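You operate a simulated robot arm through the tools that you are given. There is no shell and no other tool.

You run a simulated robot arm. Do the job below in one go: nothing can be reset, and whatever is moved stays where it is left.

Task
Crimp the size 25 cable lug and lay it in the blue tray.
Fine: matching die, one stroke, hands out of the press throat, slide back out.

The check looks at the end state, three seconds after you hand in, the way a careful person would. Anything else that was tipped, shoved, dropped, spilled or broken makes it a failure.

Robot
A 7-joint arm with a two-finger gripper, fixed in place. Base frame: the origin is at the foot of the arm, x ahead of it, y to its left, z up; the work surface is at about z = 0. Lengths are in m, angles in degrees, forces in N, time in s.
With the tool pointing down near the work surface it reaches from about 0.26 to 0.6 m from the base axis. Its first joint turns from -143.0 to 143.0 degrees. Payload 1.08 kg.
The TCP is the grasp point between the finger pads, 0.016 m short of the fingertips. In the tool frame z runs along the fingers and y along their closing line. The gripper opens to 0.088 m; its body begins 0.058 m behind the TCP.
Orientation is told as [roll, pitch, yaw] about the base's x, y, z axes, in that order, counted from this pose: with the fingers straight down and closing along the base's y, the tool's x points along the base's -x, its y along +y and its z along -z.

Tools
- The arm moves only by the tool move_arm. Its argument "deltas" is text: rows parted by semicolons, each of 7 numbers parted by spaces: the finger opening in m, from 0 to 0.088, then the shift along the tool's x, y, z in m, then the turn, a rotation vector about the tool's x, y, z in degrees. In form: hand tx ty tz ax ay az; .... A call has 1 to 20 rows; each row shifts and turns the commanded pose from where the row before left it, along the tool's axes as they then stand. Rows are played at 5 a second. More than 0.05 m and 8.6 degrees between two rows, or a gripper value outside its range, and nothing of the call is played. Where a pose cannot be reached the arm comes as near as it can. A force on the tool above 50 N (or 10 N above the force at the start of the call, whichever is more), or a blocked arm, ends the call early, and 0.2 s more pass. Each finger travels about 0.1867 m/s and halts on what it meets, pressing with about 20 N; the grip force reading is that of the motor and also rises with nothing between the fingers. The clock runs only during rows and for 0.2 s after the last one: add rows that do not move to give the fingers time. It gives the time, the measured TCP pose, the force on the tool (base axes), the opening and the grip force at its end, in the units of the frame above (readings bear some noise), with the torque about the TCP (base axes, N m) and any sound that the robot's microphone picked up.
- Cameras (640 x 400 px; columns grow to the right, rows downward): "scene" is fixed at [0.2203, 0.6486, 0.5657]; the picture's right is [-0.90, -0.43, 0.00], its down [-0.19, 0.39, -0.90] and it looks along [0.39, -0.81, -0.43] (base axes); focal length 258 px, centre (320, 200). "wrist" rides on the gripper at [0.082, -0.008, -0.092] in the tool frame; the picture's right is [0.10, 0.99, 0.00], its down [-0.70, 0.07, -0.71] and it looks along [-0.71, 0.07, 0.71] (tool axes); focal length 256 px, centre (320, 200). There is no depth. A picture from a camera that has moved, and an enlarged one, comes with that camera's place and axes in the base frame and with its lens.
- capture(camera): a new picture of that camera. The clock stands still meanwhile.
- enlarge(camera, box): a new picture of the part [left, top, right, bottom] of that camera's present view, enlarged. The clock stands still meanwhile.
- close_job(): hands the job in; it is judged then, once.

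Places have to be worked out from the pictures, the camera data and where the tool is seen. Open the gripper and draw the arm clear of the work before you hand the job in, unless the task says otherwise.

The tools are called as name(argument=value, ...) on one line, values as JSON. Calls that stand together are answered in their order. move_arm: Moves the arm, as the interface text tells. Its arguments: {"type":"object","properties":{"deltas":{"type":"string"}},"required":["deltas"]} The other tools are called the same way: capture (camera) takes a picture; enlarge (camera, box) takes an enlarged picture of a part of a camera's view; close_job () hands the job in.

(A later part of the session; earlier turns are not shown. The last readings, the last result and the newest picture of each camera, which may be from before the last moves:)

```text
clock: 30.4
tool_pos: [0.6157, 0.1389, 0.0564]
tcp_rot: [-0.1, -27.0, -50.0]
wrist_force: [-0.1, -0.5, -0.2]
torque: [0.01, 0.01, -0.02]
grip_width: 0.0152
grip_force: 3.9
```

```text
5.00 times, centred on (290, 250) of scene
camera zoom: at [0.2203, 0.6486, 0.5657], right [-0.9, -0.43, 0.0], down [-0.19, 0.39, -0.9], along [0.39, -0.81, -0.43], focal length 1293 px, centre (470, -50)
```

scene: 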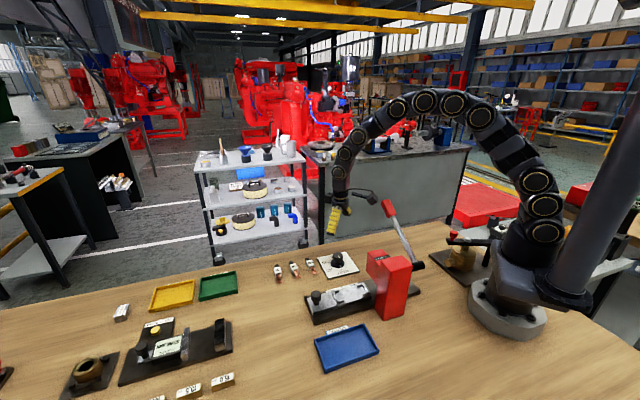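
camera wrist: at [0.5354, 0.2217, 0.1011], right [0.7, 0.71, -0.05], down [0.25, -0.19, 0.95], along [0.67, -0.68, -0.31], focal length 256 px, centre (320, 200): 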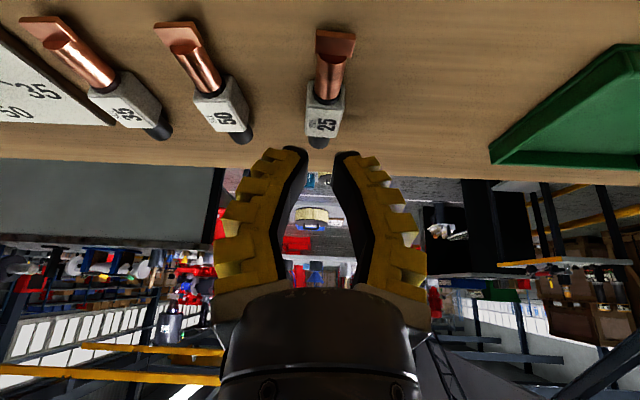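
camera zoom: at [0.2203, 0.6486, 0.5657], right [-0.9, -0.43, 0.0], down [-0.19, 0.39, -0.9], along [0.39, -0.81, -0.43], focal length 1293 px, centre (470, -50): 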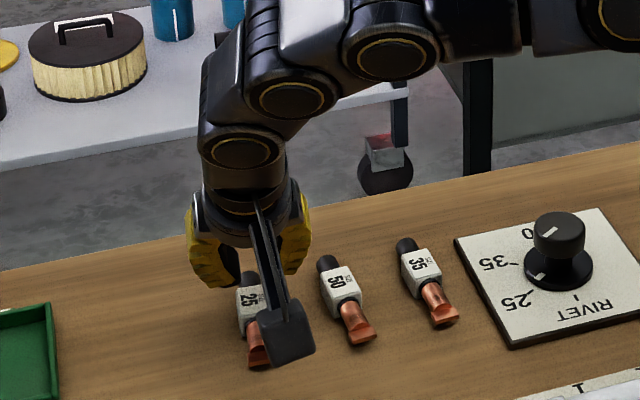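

The lug slipped out – the pads only caught the top of the tag. It stayed on the table close to its spot. Let me measure its pose again before re-gripping lower.

enlarge(camera="wrist", box=[220, 0, 420, 160])

enlarge(camera="scene", box=[260, 250, 340, 300])

```text
2.50 times, centred on (320, 80) of wrist
camera zoom: at [0.5354, 0.2217, 0.1011], right [0.7, 0.71, -0.05], down [0.25, -0.19, 0.95], along [0.67, -0.68, -0.31], focal length 640 px, centre (320, 500)
```

zoom: 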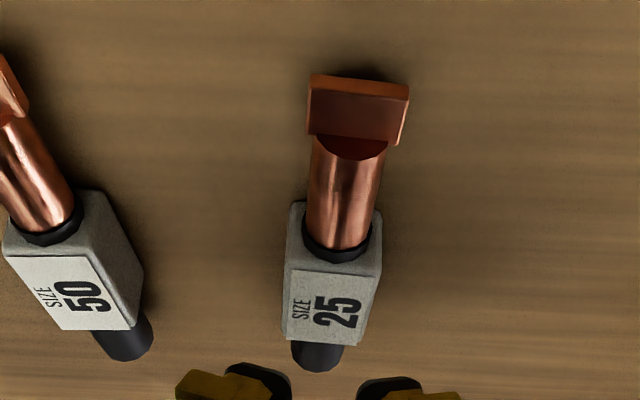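

```text
8.00 times, centred on (300, 275) of scene
camera zoom: at [0.2203, 0.6486, 0.5657], right [-0.9, -0.43, 0.0], down [-0.19, 0.39, -0.9], along [0.39, -0.81, -0.43], focal length 2068 px, centre (480, -400)
```

zoom: 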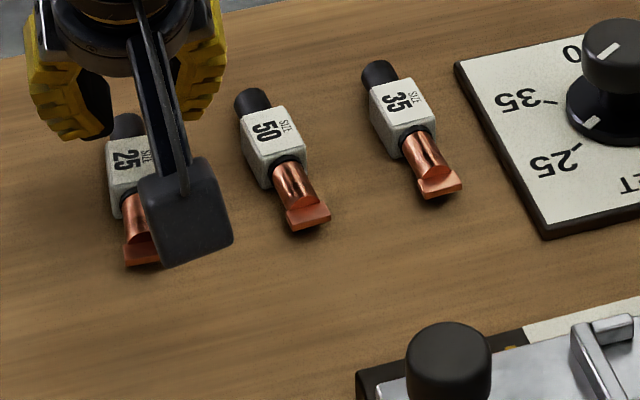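

The tag is a box ≈20 mm wide, 25 mm long, 19 mm high, still at ≈(0.618, 0.136) with the same axis. I'll reopen and go lower this time, watching the force for table contact.

move_arm(deltas="0.03 0 0 0 0 0 0; 0.03 0.0082 0 0.016 0 0 0; 0.03 0.0082 0 0.016 0 0 0; 0.03 0.0009 0 0.0018 0 0 0; 0.03 0.0005 0 0.0009 0 0 0; 0.03 0 0 0 0 0 0")

```text
clock: 31.8
tool_pos: [0.6159, 0.1392, 0.0168]
tcp_rot: [0.0, -27.0, -49.9]
wrist_force: [0.0, -0.3, -0.1]
torque: [-0.02, 0.0, 0.01]
grip_width: 0.035
grip_force: 3.6
```

No table contact yet at z=0.0168. One more millimetre, then close.

move_arm(deltas="0.03 0.0005 0 0.0009 0 0 0; 0.03 0 0 0 0 0 0; 0.015 0 0 0 0 0 0; 0.008 0 0 0 0 0 0; 0.008 0 0 0 0 0 0; 0.008 0 0 0 0 0 0")

capture(camera="wrist")

```text
clock: 33.2
tool_pos: [0.6164, 0.139, 0.0175]
tcp_rot: [0.2, -27.1, -49.9]
wrist_force: [-2.5, 0.3, 17.3]
torque: [-0.11, -0.01, 0.01]
grip_width: 0.012
grip_force: 20.0
```

```text
taken
camera wrist: at [0.5363, 0.2227, 0.062], right [0.7, 0.71, -0.04], down [0.25, -0.19, 0.95], along [0.67, -0.68, -0.31], focal length 256 px, centre (320, 200)
```

wrist: 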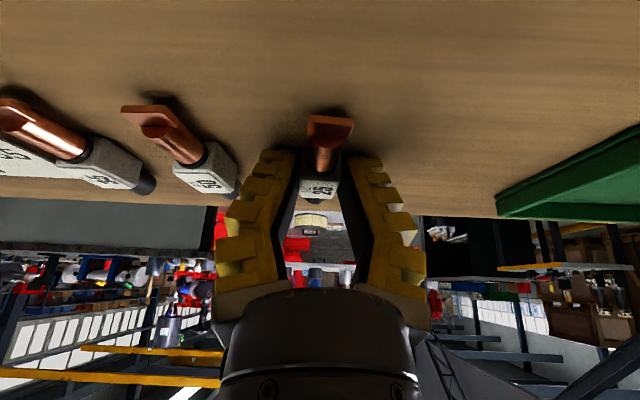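

Fingers are now fully down beside the tag (light table contact). I'll lift slowly 1.5 cm and check.

move_arm(deltas="0.008 -0.0009 0 -0.0018 0 0 0; 0.008 -0.0023 0 -0.0045 0 0 0; 0.008 -0.0036 0 -0.0071 0 0 0; 0.008 0 0 0 0 0 0")

capture(camera="wrist")

```text
clock: 34.2
tool_pos: [0.615, 0.1387, 0.0308]
tcp_rot: [-0.2, -26.9, -49.9]
wrist_force: [0.4, -0.2, -0.9]
torque: [0.02, -0.02, -0.06]
grip_width: 0.0115
grip_force: 6.5
```

```text
taken
camera wrist: at [0.5355, 0.2227, 0.0751], right [0.7, 0.71, -0.05], down [0.25, -0.19, 0.95], along [0.67, -0.68, -0.31], focal length 256 px, centre (320, 200)
```

wrist: 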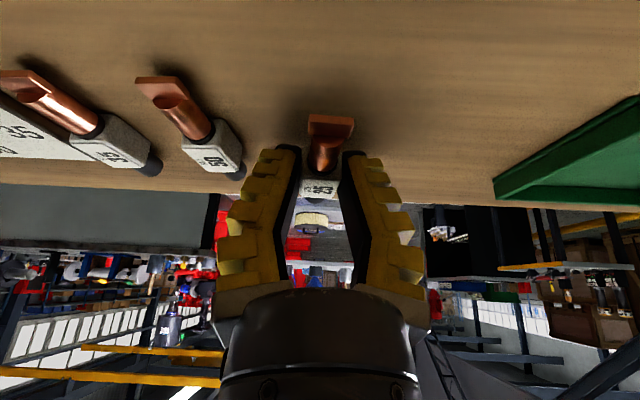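

The lug is lifted with the hand. I'll command the fingers fully closed to firm up the grip, then raise slowly.

move_arm(deltas="0 0 0 0 0 0 0; 0 0 0 0 0 0 0; 0 -0.0045 0 -0.0089 0 0 0; 0 -0.0045 0 -0.0089 0 0 0; 0 -0.0045 0 -0.0089 0 0 0; 0 0 0 0 0 0 0")

capture(camera="wrist")

enlarge(camera="wrist", box=[250, 80, 400, 220])

```text
clock: 35.6
tool_pos: [0.6151, 0.1384, 0.0604]
tcp_rot: [-0.1, -27.0, -50.0]
wrist_force: [-0.7, 1.0, -1.4]
torque: [-0.01, 0.0, 0.0]
grip_width: 0.0071
grip_force: 19.7
```

```text
taken
camera wrist: at [0.5355, 0.2228, 0.1051], right [0.7, 0.71, -0.05], down [0.25, -0.19, 0.95], along [0.67, -0.68, -0.31], focal length 256 px, centre (320, 200)
```

wrist: 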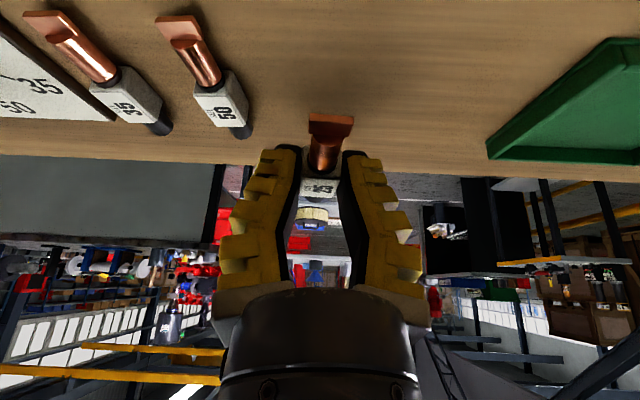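

```text
2.86 times, centred on (325, 150) of wrist
camera zoom: at [0.5355, 0.2228, 0.1051], right [0.7, 0.71, -0.05], down [0.25, -0.19, 0.95], along [0.67, -0.68, -0.31], focal length 731 px, centre (306, 343)
```

zoom: 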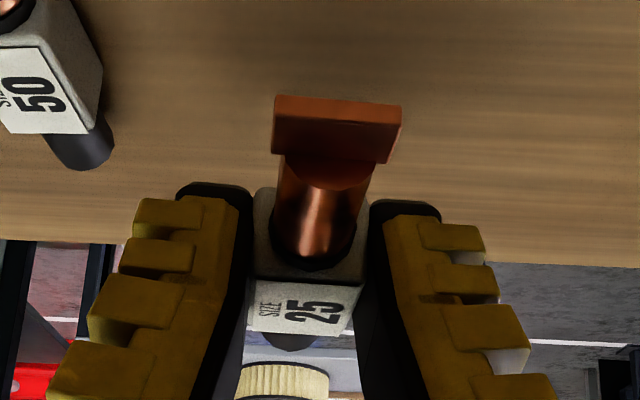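

The lug is firmly held, tag between parallel pads, copper end on the camera side. I'll lift it straight up, bring it inward to about (0.515, 0.19, 0.20), then yaw -86° so it lines up with the slide (copper end toward the knob, camera away from the press).

move_arm(deltas="0 -0.0114 0 -0.0223 0 0 0; 0 -0.0114 0 -0.0223 0 0 0; 0 0.0126 -0.0111 -0.0317 0 0 0; 0 0.0126 -0.0111 -0.0317 0 0 0; 0 0.0126 -0.0111 -0.0317 0 0 0; 0 0.0126 -0.0111 -0.0317 0 0 0; 0 0 0 0 0 0 0; 0 0 0 0 3.55 0 6.966; 0 0 0 0 3.55 0 6.966; 0 0 0 0 3.55 0 6.966; 0 0 0 0 3.55 0 6.966; 0 0 0 0 3.55 0 6.966; 0 0 0 0 3.55 0 6.966; 0 0 0 0 3.55 0 6.966; 0 0 0 0 3.55 0 6.966; 0 0 0 0 3.55 0 6.966; 0 0 0 0 3.55 0 6.966; 0 0 0 0 3.55 0 6.966; 0 0 0 0 0 0 0")

capture(camera="wrist")

capture(camera="scene")

```text
clock: 39.6
tool_pos: [0.4709, 0.1509, 0.1798]
tcp_rot: [0.0, -27.0, -136.0]
wrist_force: [0.7, -0.5, -0.9]
torque: [-0.03, -0.01, 0.03]
grip_width: 0.0078
grip_force: 19.8
out of reach, approached as far as the arm can: row 13, 14, 16, 18
```

```text
taken
camera wrist: at [0.5478, 0.2372, 0.2257], right [0.76, -0.65, -0.05], down [-0.17, -0.26, 0.95], along [-0.63, -0.71, -0.31], focal length 256 px, centre (320, 200)
```

wrist: 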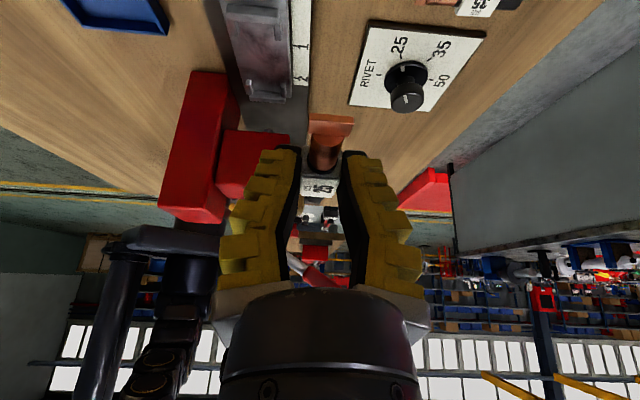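

```text
taken
```

scene: 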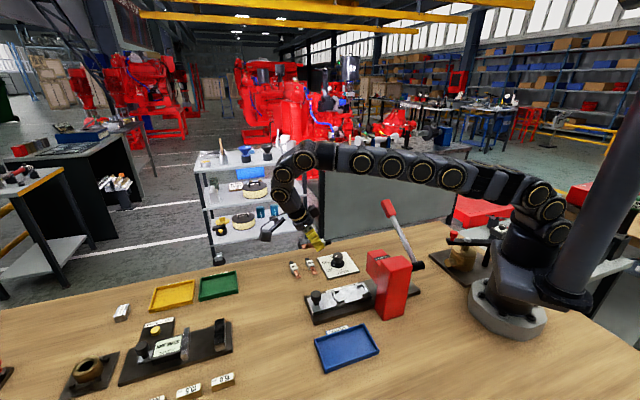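

The lug is held at the right heading (-136°), copper end toward the camera. I'll bring it over the nest at z≈0.12 and look down past it at the nest.

move_arm(deltas="0 -0.0147 -0.0178 0.0299 0 0 0; 0 -0.0147 -0.0178 0.0299 0 0 0; 0 -0.0147 -0.0178 0.03 0 0 0; 0 0 0 0 0 0 0; 0 0 0 0 0 0 0")

capture(camera="wrist")

enlarge(camera="wrist", box=[210, 0, 430, 180])

enlarge(camera="scene", box=[290, 200, 430, 320])

```text
clock: 40.8
tool_pos: [0.3756, 0.134, 0.1223]
tcp_rot: [0.0, -27.0, -135.9]
wrist_force: [-0.2, 0.4, -0.9]
torque: [0.02, 0.02, -0.02]
grip_width: 0.0077
grip_force: 19.8
```

```text
taken
camera wrist: at [0.4521, 0.2208, 0.1668], right [0.76, -0.65, -0.05], down [-0.17, -0.26, 0.95], along [-0.63, -0.71, -0.31], focal length 256 px, centre (320, 200)
```

wrist: 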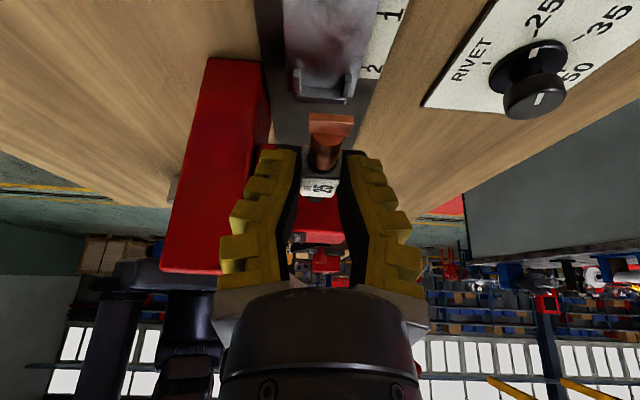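

```text
2.22 times, centred on (320, 90) of wrist
camera zoom: at [0.4521, 0.2208, 0.1668], right [0.76, -0.65, -0.05], down [-0.17, -0.26, 0.95], along [-0.63, -0.71, -0.31], focal length 569 px, centre (320, 444)
```

zoom: 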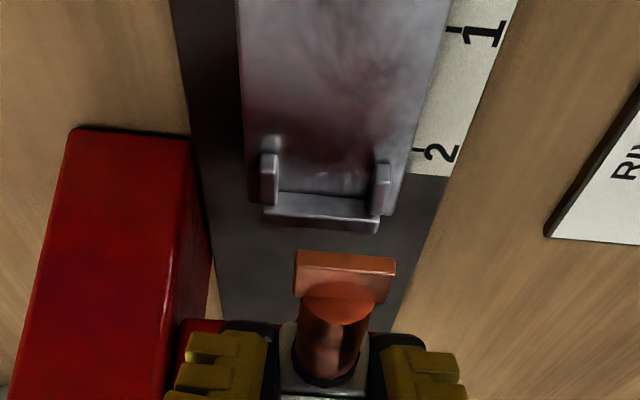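

```text
3.33 times, centred on (360, 260) of scene
camera zoom: at [0.2203, 0.6486, 0.5657], right [-0.9, -0.43, 0.0], down [-0.19, 0.39, -0.9], along [0.39, -0.81, -0.43], focal length 862 px, centre (187, 0)
```

zoom: 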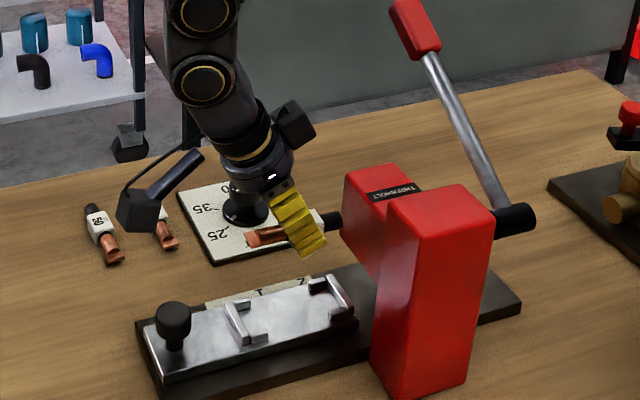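

The lug hangs level and laterally in line with the nest. Nest ends appear at about (0.3505, 0.1085) and (0.406, 0.165), so I shift ~1.5 mm outward and lower to z≈0.055 for another check.

move_arm(deltas="0 0.0106 0 0.0197 0 0 0; 0 0.0106 0 0.0197 0 0 0; 0 0.0106 0 0.0197 0 0 0; 0 0 0 0 0 0 0; 0 0 0 0 0 0 0")

capture(camera="wrist")

enlarge(camera="wrist", box=[230, 20, 410, 180])

enlarge(camera="scene", box=[290, 240, 400, 320])

```text
clock: 42.0
tool_pos: [0.3786, 0.1346, 0.0536]
tcp_rot: [0.0, -27.1, -136.1]
wrist_force: [0.2, 0.0, -0.2]
torque: [0.01, 0.04, 0.02]
grip_width: 0.0072
grip_force: 19.9
```

```text
taken
camera wrist: at [0.4546, 0.2203, 0.0986], right [0.76, -0.65, -0.05], down [-0.17, -0.26, 0.95], along [-0.63, -0.71, -0.31], focal length 256 px, centre (320, 200)
```

wrist: 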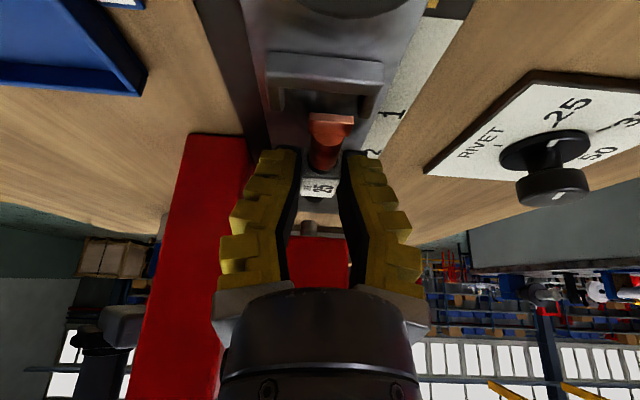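

```text
2.50 times, centred on (320, 100) of wrist
camera zoom: at [0.4546, 0.2203, 0.0986], right [0.76, -0.65, -0.05], down [-0.17, -0.26, 0.95], along [-0.63, -0.71, -0.31], focal length 640 px, centre (320, 450)
```

zoom: 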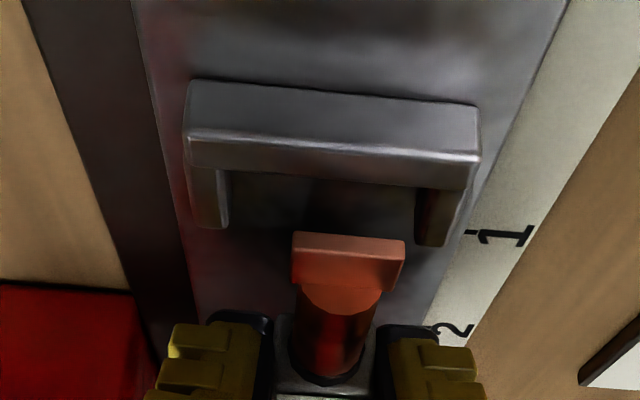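

```text
5.00 times, centred on (345, 280) of scene
camera zoom: at [0.2203, 0.6486, 0.5657], right [-0.9, -0.43, 0.0], down [-0.19, 0.39, -0.9], along [0.39, -0.81, -0.43], focal length 1293 px, centre (195, -200)
```

zoom: 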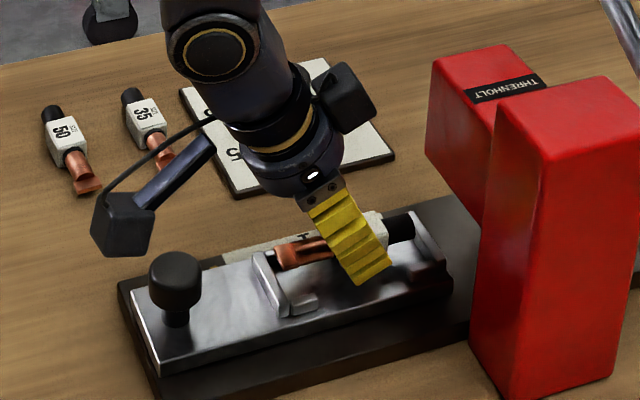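

Very close. I'll zoom in with the scene camera to compare both lug ends to the two brackets.

enlarge(camera="scene", box=[330, 275, 390, 312])

enlarge(camera="wrist", box=[270, 50, 370, 220])

```text
10.67 times, centred on (360, 294) of scene
camera zoom: at [0.2203, 0.6486, 0.5657], right [-0.9, -0.43, 0.0], down [-0.19, 0.39, -0.9], along [0.39, -0.81, -0.43], focal length 2758 px, centre (-107, -797)
```

zoom: 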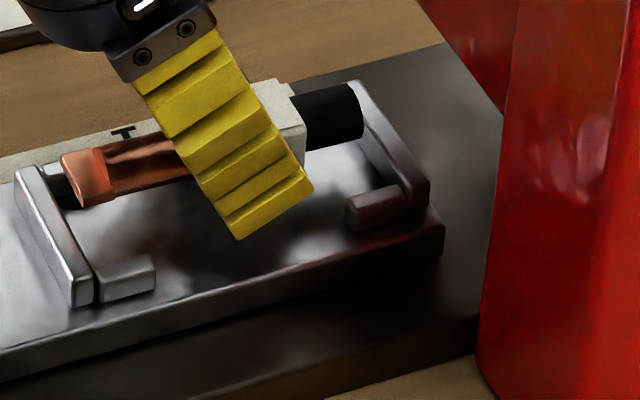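

```text
2.35 times, centred on (320, 135) of wrist
camera zoom: at [0.4546, 0.2203, 0.0986], right [0.76, -0.65, -0.05], down [-0.17, -0.26, 0.95], along [-0.63, -0.71, -0.31], focal length 602 px, centre (320, 353)
```

zoom: 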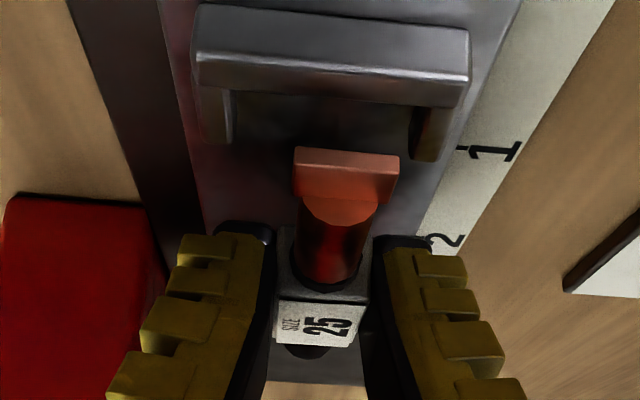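

The lug is just above bracket height. I'll zoom separately on each end to judge the fit before the last centimetre.

enlarge(camera="scene", box=[354, 278, 378, 298])

enlarge(camera="scene", box=[328, 284, 352, 304])

enlarge(camera="wrist", box=[280, 140, 360, 220])

```text
16.00 times, centred on (366, 288) of scene
camera zoom: at [0.2203, 0.6486, 0.5657], right [-0.9, -0.43, 0.0], down [-0.19, 0.39, -0.9], along [0.39, -0.81, -0.43], focal length 4137 px, centre (-416, -1208)
```

zoom: 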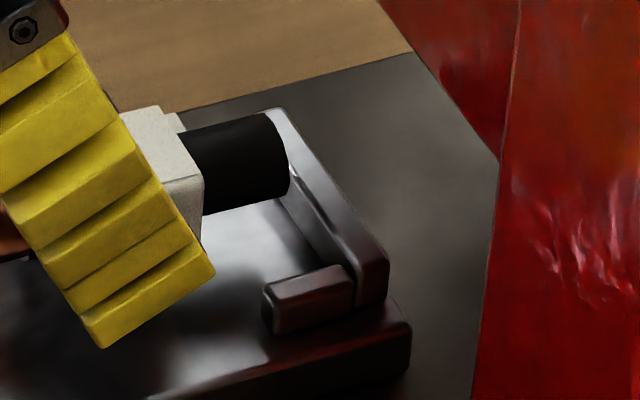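

```text
16.00 times, centred on (340, 294) of scene
camera zoom: at [0.2203, 0.6486, 0.5657], right [-0.9, -0.43, 0.0], down [-0.19, 0.39, -0.9], along [0.39, -0.81, -0.43], focal length 4137 px, centre (0, -1304)
```

zoom: 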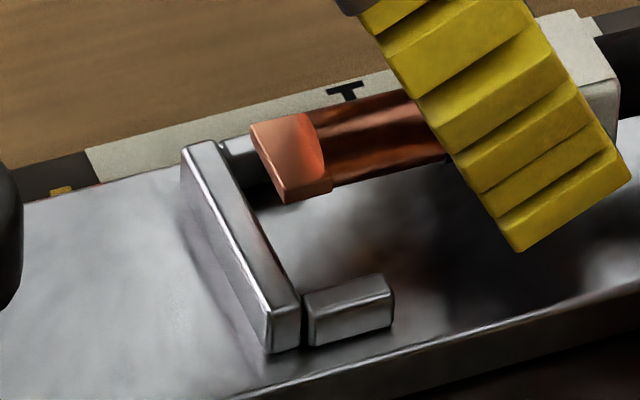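

```text
5.00 times, centred on (320, 180) of wrist
camera zoom: at [0.4546, 0.2203, 0.0986], right [0.76, -0.65, -0.05], down [-0.17, -0.26, 0.95], along [-0.63, -0.71, -0.31], focal length 1280 px, centre (320, 300)
```

zoom: 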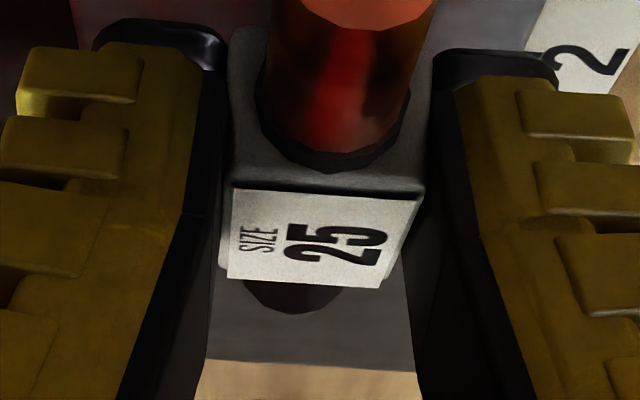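

Both ends fall inside the brackets (about 2-3 mm clearance at the copper end, 6 mm at the cable end), with the lug roughly 2-3 mm toward the dial side. I'll shift 2.5 mm toward the tray side, 2 mm toward the press, then lower in small steps watching the force.

move_arm(deltas="0 -0.0018 -0.0025 0.0009 0 0 0; 0 0 0 0 0 0 0; 0 0.0023 0 0.0045 0 0 0; 0 0.0022 0 0.0044 0 0 0; 0 0 0 0 0 0 0")

enlarge(camera="scene", box=[330, 275, 390, 312])

enlarge(camera="wrist", box=[250, 40, 390, 200])

```text
clock: 43.2
tool_pos: [0.3735, 0.1345, 0.0429]
tcp_rot: [0.0, -27.0, -136.0]
wrist_force: [-1.6, -1.4, 5.8]
torque: [-0.03, 0.04, -0.01]
grip_width: 0.008
grip_force: 20.1
```

```text
10.67 times, centred on (360, 294) of scene
camera zoom: at [0.2203, 0.6486, 0.5657], right [-0.9, -0.43, 0.0], down [-0.19, 0.39, -0.9], along [0.39, -0.81, -0.43], focal length 2758 px, centre (-107, -797)
```

zoom: 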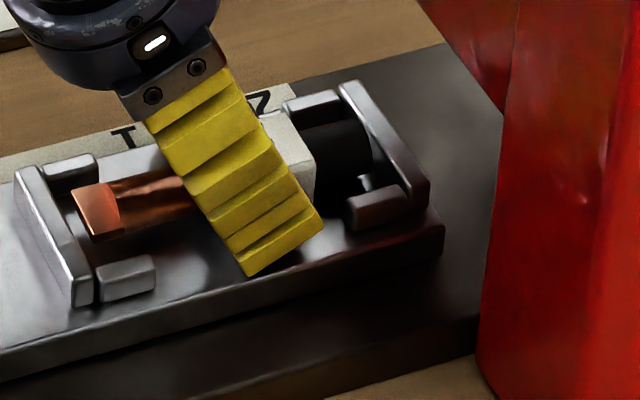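

```text
2.50 times, centred on (320, 120) of wrist
camera zoom: at [0.4512, 0.2211, 0.0886], right [0.76, -0.65, -0.05], down [-0.17, -0.26, 0.95], along [-0.63, -0.71, -0.31], focal length 640 px, centre (320, 400)
```

zoom: 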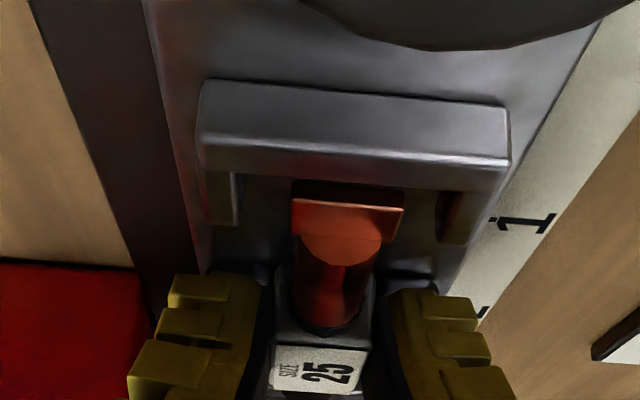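

The lug sits down in the nest between both brackets with light contact (≈6 N). I'll open the fingers and rise straight up.

move_arm(deltas="0.02 0 0 0 0 0 0; 0.035 0 0 0 0 0 0; 0.035 0 0 0 0 0 0; 0.035 0 0 0 0 0 0")

enlarge(camera="scene", box=[330, 275, 390, 312])

```text
clock: 44.2
tool_pos: [0.3747, 0.1353, 0.0441]
tcp_rot: [0.0, -27.0, -135.9]
wrist_force: [-0.1, -0.1, 0.0]
torque: [0.01, 0.01, -0.05]
grip_width: 0.04
grip_force: 3.4
```

```text
10.67 times, centred on (360, 294) of scene
camera zoom: at [0.2203, 0.6486, 0.5657], right [-0.9, -0.43, 0.0], down [-0.19, 0.39, -0.9], along [0.39, -0.81, -0.43], focal length 2758 px, centre (-107, -797)
```

zoom: 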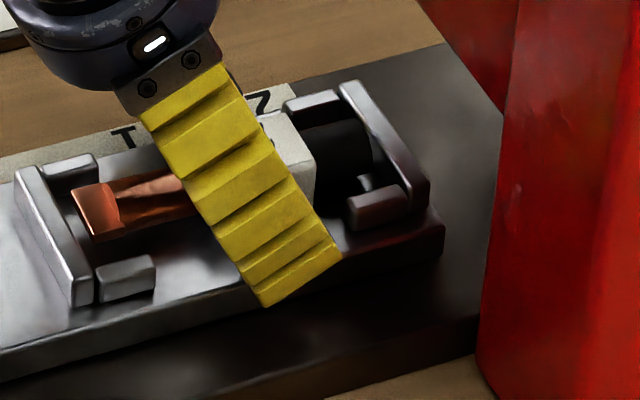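

Lug released cleanly. Raising straight up.

move_arm(deltas="0.035 -0.0045 0 -0.0089 0 0 0; 0.035 -0.0091 0 -0.0178 0 0 0; 0.035 -0.0159 0 -0.0312 0 0 0; 0.035 -0.0159 0 -0.0312 0 0 0; 0.035 0 0 0 0 0 0")

capture(camera="wrist")

enlarge(camera="scene", box=[310, 265, 400, 320])

```text
clock: 45.4
tool_pos: [0.3739, 0.1348, 0.1441]
tcp_rot: [0.0, -27.0, -136.0]
wrist_force: [-0.5, -0.3, -0.4]
torque: [0.03, -0.01, 0.0]
grip_width: 0.0398
grip_force: 3.4
```

```text
taken
camera wrist: at [0.4508, 0.2217, 0.1891], right [0.76, -0.65, -0.05], down [-0.17, -0.26, 0.95], along [-0.63, -0.71, -0.31], focal length 256 px, centre (320, 200)
```

wrist: 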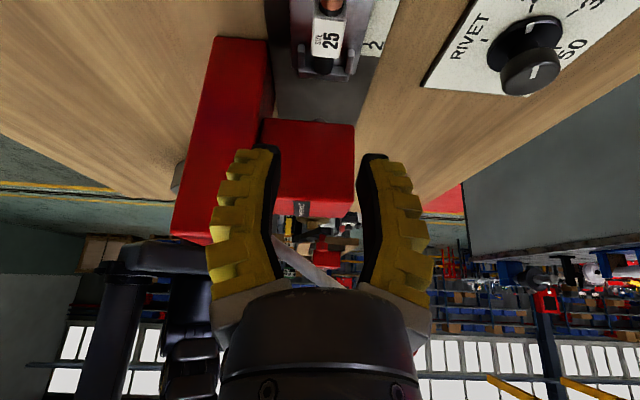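

```text
7.11 times, centred on (355, 292) of scene
camera zoom: at [0.2203, 0.6486, 0.5657], right [-0.9, -0.43, 0.0], down [-0.19, 0.39, -0.9], along [0.39, -0.81, -0.43], focal length 1838 px, centre (71, -458)
```

zoom: 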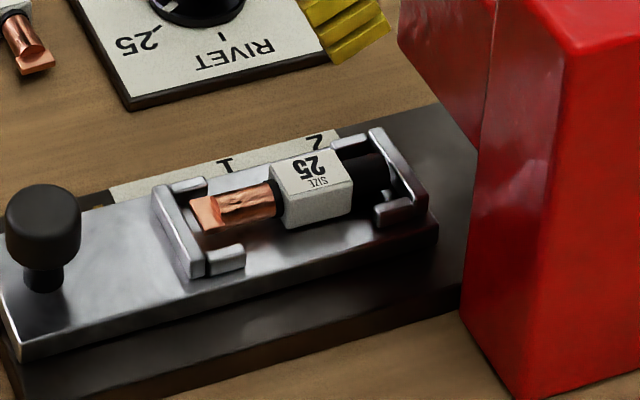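

The lug is seated, copper end toward the knob, so the barrel lies about 22 mm from the knob-side bracket; the geometry says index 2 puts that under the head centre (index 1 would put the cable end there). Now I reduce the tilt to -15° and move above the slide knob.

move_arm(deltas="0.055 0 0 -0.01 0 6 0; 0.055 0 0 0 0 6 0; 0.055 0.0338 0 -0.0008 0 0 0; 0.055 0.0338 0 -0.0008 0 0 0; 0.055 0.0338 0 -0.0008 0 0 0; 0.055 0 0 0 0 0 0; 0.055 0 0 0 0 0 0")

capture(camera="wrist")

enlarge(camera="scene", box=[280, 230, 400, 330])

```text
clock: 47.0
tool_pos: [0.4482, 0.2069, 0.1296]
tcp_rot: [0.1, -15.0, -136.0]
wrist_force: [0.5, 0.6, -0.1]
torque: [0.05, -0.01, -0.03]
grip_width: 0.0592
grip_force: 3.1
```

```text
taken
camera wrist: at [0.5164, 0.2845, 0.1965], right [0.76, -0.65, -0.03], down [-0.31, -0.39, 0.87], along [-0.57, -0.65, -0.5], focal length 256 px, centre (320, 200)
```

wrist: 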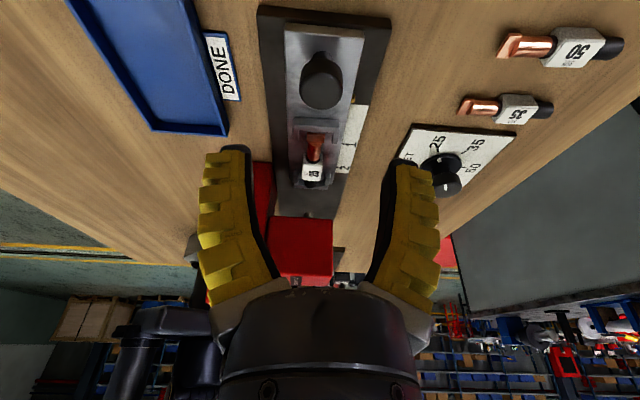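

```text
4.00 times, centred on (340, 280) of scene
camera zoom: at [0.2203, 0.6486, 0.5657], right [-0.9, -0.43, 0.0], down [-0.19, 0.39, -0.9], along [0.39, -0.81, -0.43], focal length 1034 px, centre (240, -120)
```

zoom: 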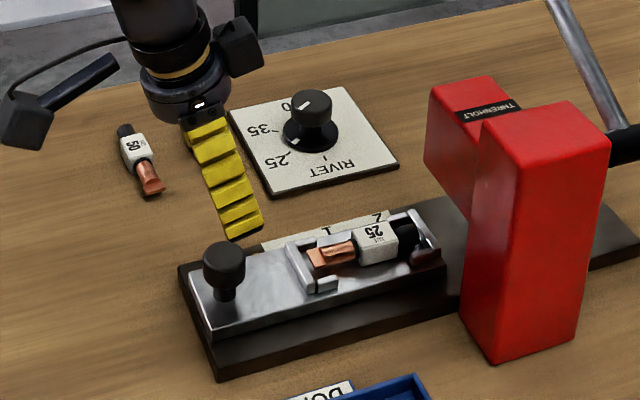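

Let me enlarge the knob to get its centre right.

enlarge(camera="wrist", box=[250, 0, 410, 200])

enlarge(camera="scene", box=[300, 275, 350, 315])

```text
2.00 times, centred on (330, 100) of wrist
camera zoom: at [0.5164, 0.2845, 0.1965], right [0.76, -0.65, -0.03], down [-0.31, -0.39, 0.87], along [-0.57, -0.65, -0.5], focal length 512 px, centre (300, 400)
```

zoom: 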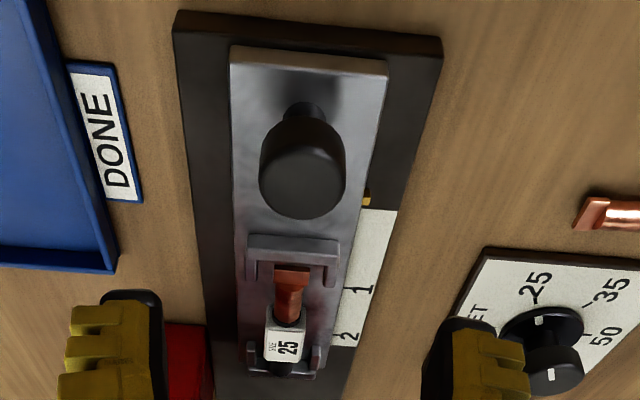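

```text
10.00 times, centred on (325, 295) of scene
camera zoom: at [0.2203, 0.6486, 0.5657], right [-0.9, -0.43, 0.0], down [-0.19, 0.39, -0.9], along [0.39, -0.81, -0.43], focal length 2585 px, centre (270, -750)
```

zoom: 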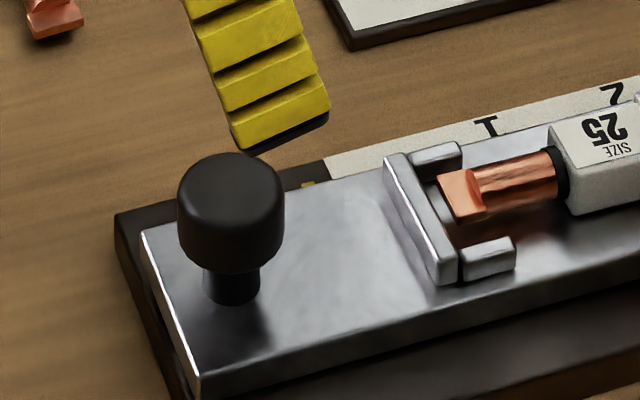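

Knob centre ≈ (0.446, 0.206), top ≈ 0.058. I'm right above it; descending to z≈0.05 with fingers straddling it.

move_arm(deltas="0.055 0.0078 0 0.029 0 0 0; 0.055 0.0078 0 0.029 0 0 0; 0.055 0.0047 0 0.0174 0 0 0; 0.055 0 0 0 0 0 0")

enlarge(camera="scene", box=[290, 250, 390, 320])

capture(camera="wrist")

```text
clock: 48.0
tool_pos: [0.448, 0.2083, 0.0492]
tcp_rot: [-0.1, -15.0, -136.0]
wrist_force: [-0.6, -0.6, 0.1]
torque: [0.01, -0.02, 0.0]
grip_width: 0.0592
grip_force: 2.7
```

```text
5.71 times, centred on (340, 285) of scene
camera zoom: at [0.2203, 0.6486, 0.5657], right [-0.9, -0.43, 0.0], down [-0.19, 0.39, -0.9], along [0.39, -0.81, -0.43], focal length 1477 px, centre (206, -286)
```

zoom: 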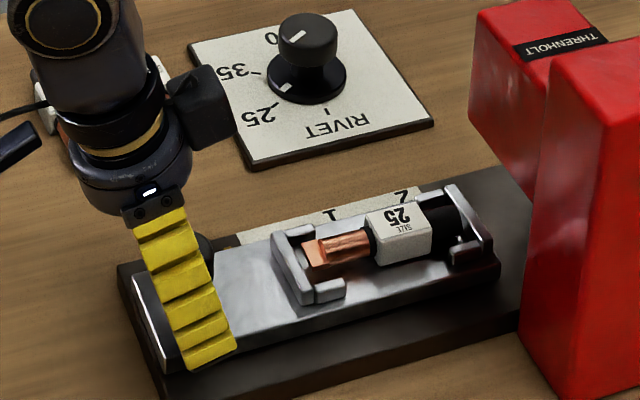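

```text
taken
camera wrist: at [0.5165, 0.2857, 0.1176], right [0.76, -0.65, -0.03], down [-0.31, -0.4, 0.87], along [-0.57, -0.65, -0.5], focal length 256 px, centre (320, 200)
```

wrist: 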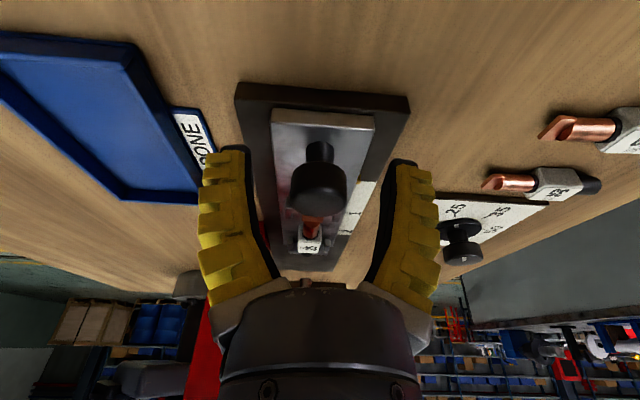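

Fingers straddle the knob. Closing on it.

move_arm(deltas="0.04 0 0 0 0 0 0; 0.02 0 0 0 0 0 0; 0.01 0 0 0 0 0 0; 0.01 0 0 0 0 0 0")

capture(camera="wrist")

```text
clock: 49.0
tool_pos: [0.4478, 0.207, 0.0504]
tcp_rot: [0.0, -15.2, -135.9]
wrist_force: [-12.8, -7.3, 12.1]
torque: [-0.12, 0.35, -0.2]
grip_width: 0.0209
grip_force: 22.0
```

```text
taken
camera wrist: at [0.516, 0.285, 0.1174], right [0.76, -0.65, -0.03], down [-0.3, -0.39, 0.87], along [-0.57, -0.65, -0.5], focal length 256 px, centre (320, 200)
```

wrist: 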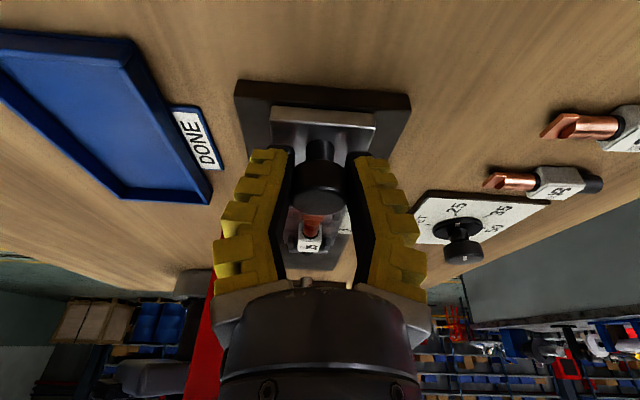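

Knob gripped. I'll push the slide inward 3 cm in small steps and check forces and sounds.

move_arm(deltas="0.01 -0.00483 0 0.0013 0 0 0; 0.01 -0.00966 0 0.0026 0 0 0; 0.01 -0.00966 0 0.0026 0 0 0; 0.01 -0.00483 0 0.0013 0 0 0; 0.01 0 0 0 0 0 0")

enlarge(camera="scene", box=[290, 240, 410, 320])

```text
clock: 50.2
tool_pos: [0.4257, 0.1857, 0.0501]
tcp_rot: [-0.1, -15.1, -136.0]
wrist_force: [-5.0, 4.9, 2.1]
torque: [0.07, -0.05, 0.01]
grip_width: 0.0196
grip_force: 22.6
```

```text
5.00 times, centred on (350, 280) of scene
camera zoom: at [0.2203, 0.6486, 0.5657], right [-0.9, -0.43, 0.0], down [-0.19, 0.39, -0.9], along [0.39, -0.81, -0.43], focal length 1293 px, centre (170, -200)
```

zoom: 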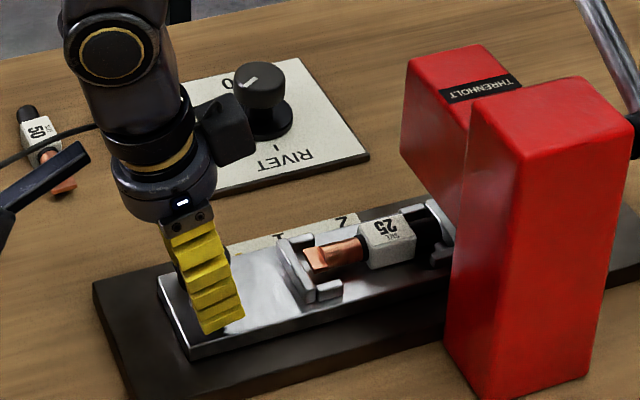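

The slide moves freely (≈5 N). Another 3 cm, then I'll look at the pointer against the marks.

move_arm(deltas="0.01 -0.00966 0 0.0026 0 0 0; 0.01 -0.00966 0 0.0026 0 0 0; 0.01 -0.00966 0 0.0026 0 0 0; 0.01 0 0 0 0 0 0")

enlarge(camera="wrist", box=[230, 80, 420, 280])

enlarge(camera="scene", box=[300, 255, 400, 315])

```text
clock: 51.2
tool_pos: [0.4041, 0.1643, 0.0504]
tcp_rot: [0.0, -15.1, -136.0]
wrist_force: [-1.8, -1.1, -8.1]
torque: [0.12, -0.23, 0.01]
grip_width: 0.0179
grip_force: 21.6
```

```text
2.00 times, centred on (325, 180) of wrist
camera zoom: at [0.4732, 0.2427, 0.1185], right [0.76, -0.65, -0.03], down [-0.3, -0.39, 0.87], along [-0.57, -0.65, -0.5], focal length 512 px, centre (310, 240)
```

zoom: 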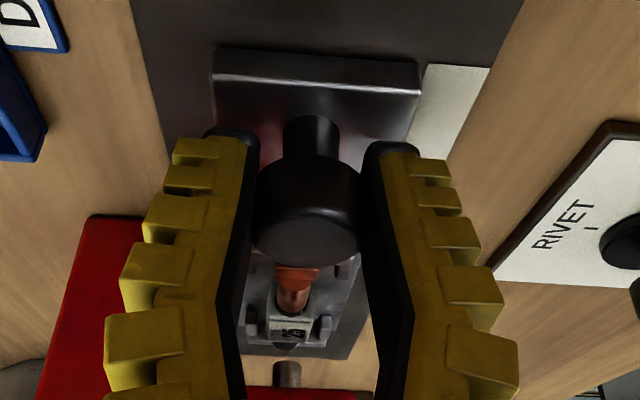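

```text
6.40 times, centred on (350, 285) of scene
camera zoom: at [0.2203, 0.6486, 0.5657], right [-0.9, -0.43, 0.0], down [-0.19, 0.39, -0.9], along [0.39, -0.81, -0.43], focal length 1655 px, centre (128, -344)
```

zoom: 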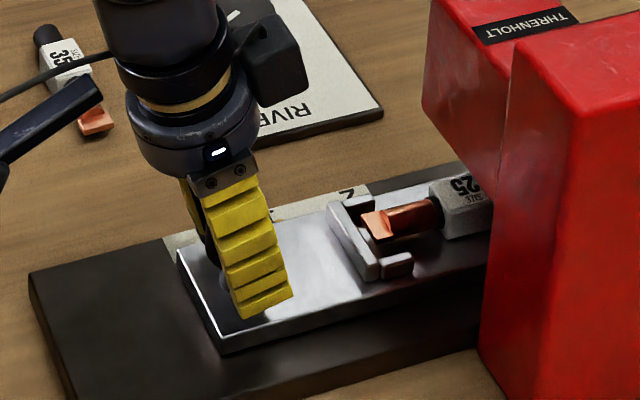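

I can see a ram/die hanging under the head behind the lug. Let me zoom in on it.

enlarge(camera="wrist", box=[280, 190, 360, 290])

enlarge(camera="scene", box=[340, 260, 400, 305])

```text
4.00 times, centred on (320, 240) of wrist
camera zoom: at [0.4732, 0.2427, 0.1185], right [0.76, -0.65, -0.03], down [-0.3, -0.39, 0.87], along [-0.57, -0.65, -0.5], focal length 1024 px, centre (320, 40)
```

zoom: 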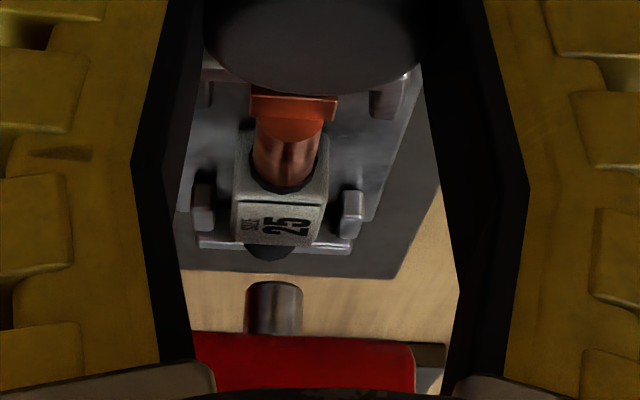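

```text
8.89 times, centred on (370, 282) of scene
camera zoom: at [0.2203, 0.6486, 0.5657], right [-0.9, -0.43, 0.0], down [-0.19, 0.39, -0.9], along [0.39, -0.81, -0.43], focal length 2298 px, centre (-124, -533)
```

zoom: 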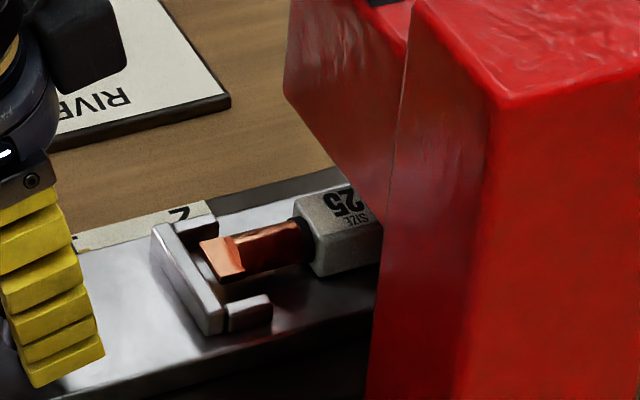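

The ram hangs on the slide's centreline under the head. The slide is now near mark 1; I'll push on another 37 mm toward mark 2.

move_arm(deltas="0.01 -0.00966 0 0.0026 0 0 0; 0.01 -0.00966 0 0.0026 0 0 0; 0.01 -0.00966 0 0.0026 0 0 0; 0.01 -0.0068 0 0.0018 0 0 0; 0.01 0 0 0 0 0 0")

capture(camera="wrist")

enlarge(camera="scene", box=[310, 235, 430, 320])

```text
clock: 52.4
tool_pos: [0.3792, 0.139, 0.0521]
tcp_rot: [0.1, -15.0, -136.0]
wrist_force: [13.8, -15.4, -5.1]
torque: [0.18, -0.26, 0.04]
grip_width: 0.0183
grip_force: 22.1
```

```text
taken
camera wrist: at [0.4475, 0.2176, 0.1191], right [0.76, -0.65, -0.03], down [-0.31, -0.39, 0.87], along [-0.57, -0.65, -0.5], focal length 256 px, centre (320, 200)
```

wrist: 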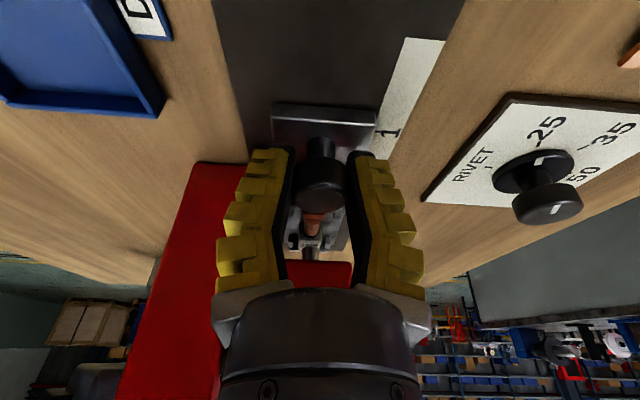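

```text
4.71 times, centred on (370, 278) of scene
camera zoom: at [0.2203, 0.6486, 0.5657], right [-0.9, -0.43, 0.0], down [-0.19, 0.39, -0.9], along [0.39, -0.81, -0.43], focal length 1217 px, centre (85, -165)
```

zoom: 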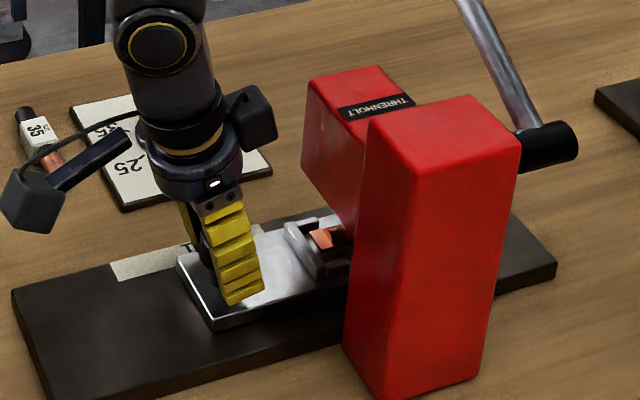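

Slide has travelled ≈97 mm. There's ≈20 N of sideways load, so I'll shift 2 mm to relieve it and then zoom on the throat and marks.

move_arm(deltas="0.01 0 0.002 0 0 0 0; 0.01 0 0 0 0 0 0")

enlarge(camera="wrist", box=[270, 180, 370, 290])

enlarge(camera="scene", box=[340, 260, 390, 305])

```text
clock: 53.0
tool_pos: [0.3795, 0.1397, 0.0524]
tcp_rot: [-0.1, -15.0, -136.0]
wrist_force: [3.0, -3.4, 6.9]
torque: [0.0, 0.03, -0.01]
grip_width: 0.0193
grip_force: 22.1
```

```text
3.64 times, centred on (320, 235) of wrist
camera zoom: at [0.4479, 0.2174, 0.1187], right [0.76, -0.65, -0.03], down [-0.3, -0.4, 0.87], along [-0.57, -0.65, -0.5], focal length 931 px, centre (320, 73)
```

zoom: 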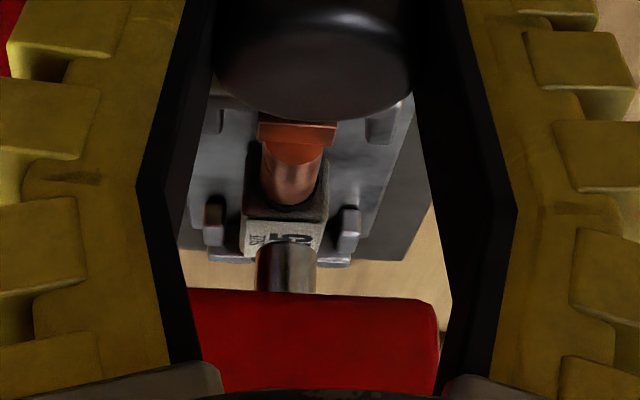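

```text
8.89 times, centred on (365, 282) of scene
camera zoom: at [0.2203, 0.6486, 0.5657], right [-0.9, -0.43, 0.0], down [-0.19, 0.39, -0.9], along [0.39, -0.81, -0.43], focal length 2298 px, centre (-80, -533)
```

zoom: 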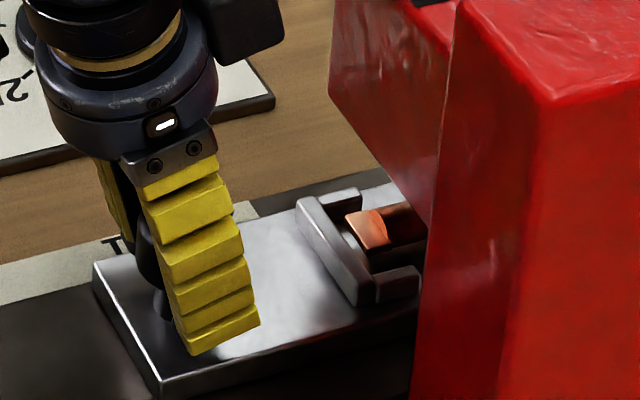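

Load relieved. I'll zoom in tighter to see where the ram sits relative to the copper barrel.

enlarge(camera="wrist", box=[295, 200, 345, 262])

enlarge(camera="scene", box=[370, 275, 394, 297])

```text
6.45 times, centred on (320, 231) of wrist
camera zoom: at [0.4479, 0.2174, 0.1187], right [0.76, -0.65, -0.03], down [-0.3, -0.4, 0.87], along [-0.57, -0.65, -0.5], focal length 1652 px, centre (320, 0)
```

zoom: 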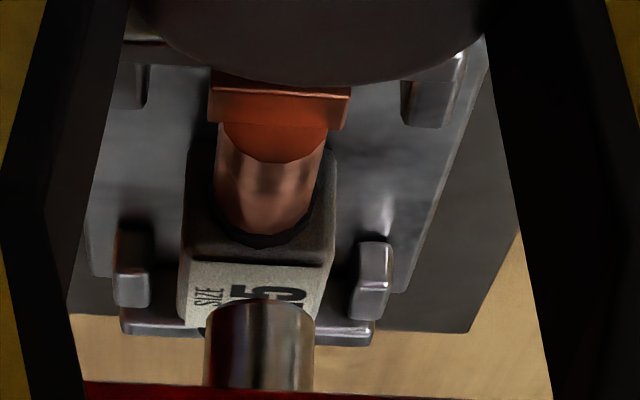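

```text
16.00 times, centred on (382, 286) of scene
camera zoom: at [0.2203, 0.6486, 0.5657], right [-0.9, -0.43, 0.0], down [-0.19, 0.39, -0.9], along [0.39, -0.81, -0.43], focal length 4137 px, centre (-672, -1176)
```

zoom: 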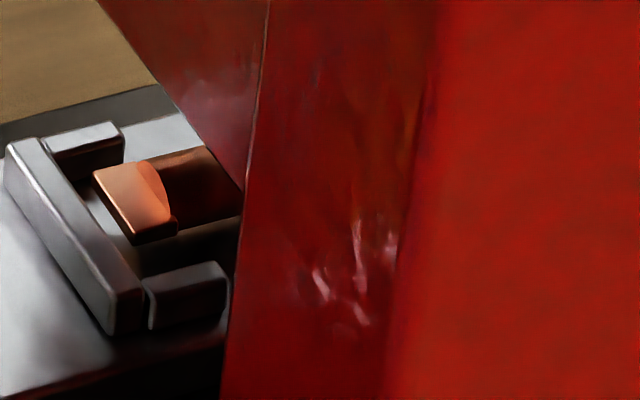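

The scene view puts the copper tip at s≈22 mm from the head centre, so the barrel is nearly under the ram; the pointer should be ~2 mm short of mark 2. I'll push 2 mm more, release, and lift to read the pointer.

move_arm(deltas="0.01 -0.00193 0 0.0005 0 0 0; 0.01 0 0 0 0 0 0; 0.03 0 0 0 0 0 0; 0.05 0 0 0 0 0 0; 0.05 0 0 0 0 0 0")

capture(camera="wrist")

```text
clock: 54.2
tool_pos: [0.3787, 0.1367, 0.0509]
tcp_rot: [0.1, -15.0, -136.0]
wrist_force: [-0.4, 0.5, 1.6]
torque: [-0.02, -0.03, 0.02]
grip_width: 0.0544
grip_force: 3.8
```

```text
taken
camera wrist: at [0.4468, 0.2149, 0.1184], right [0.76, -0.65, -0.03], down [-0.3, -0.39, 0.87], along [-0.57, -0.65, -0.5], focal length 256 px, centre (320, 200)
```

wrist: 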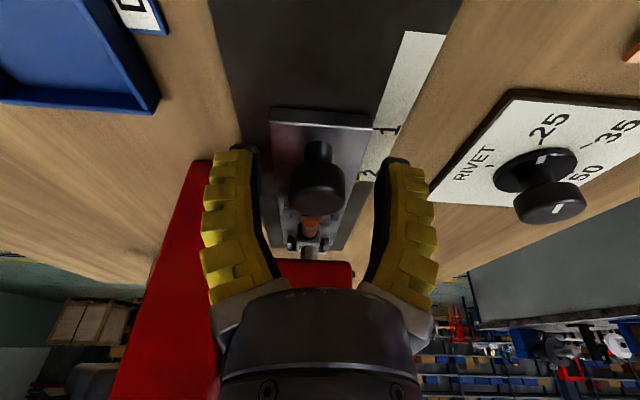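

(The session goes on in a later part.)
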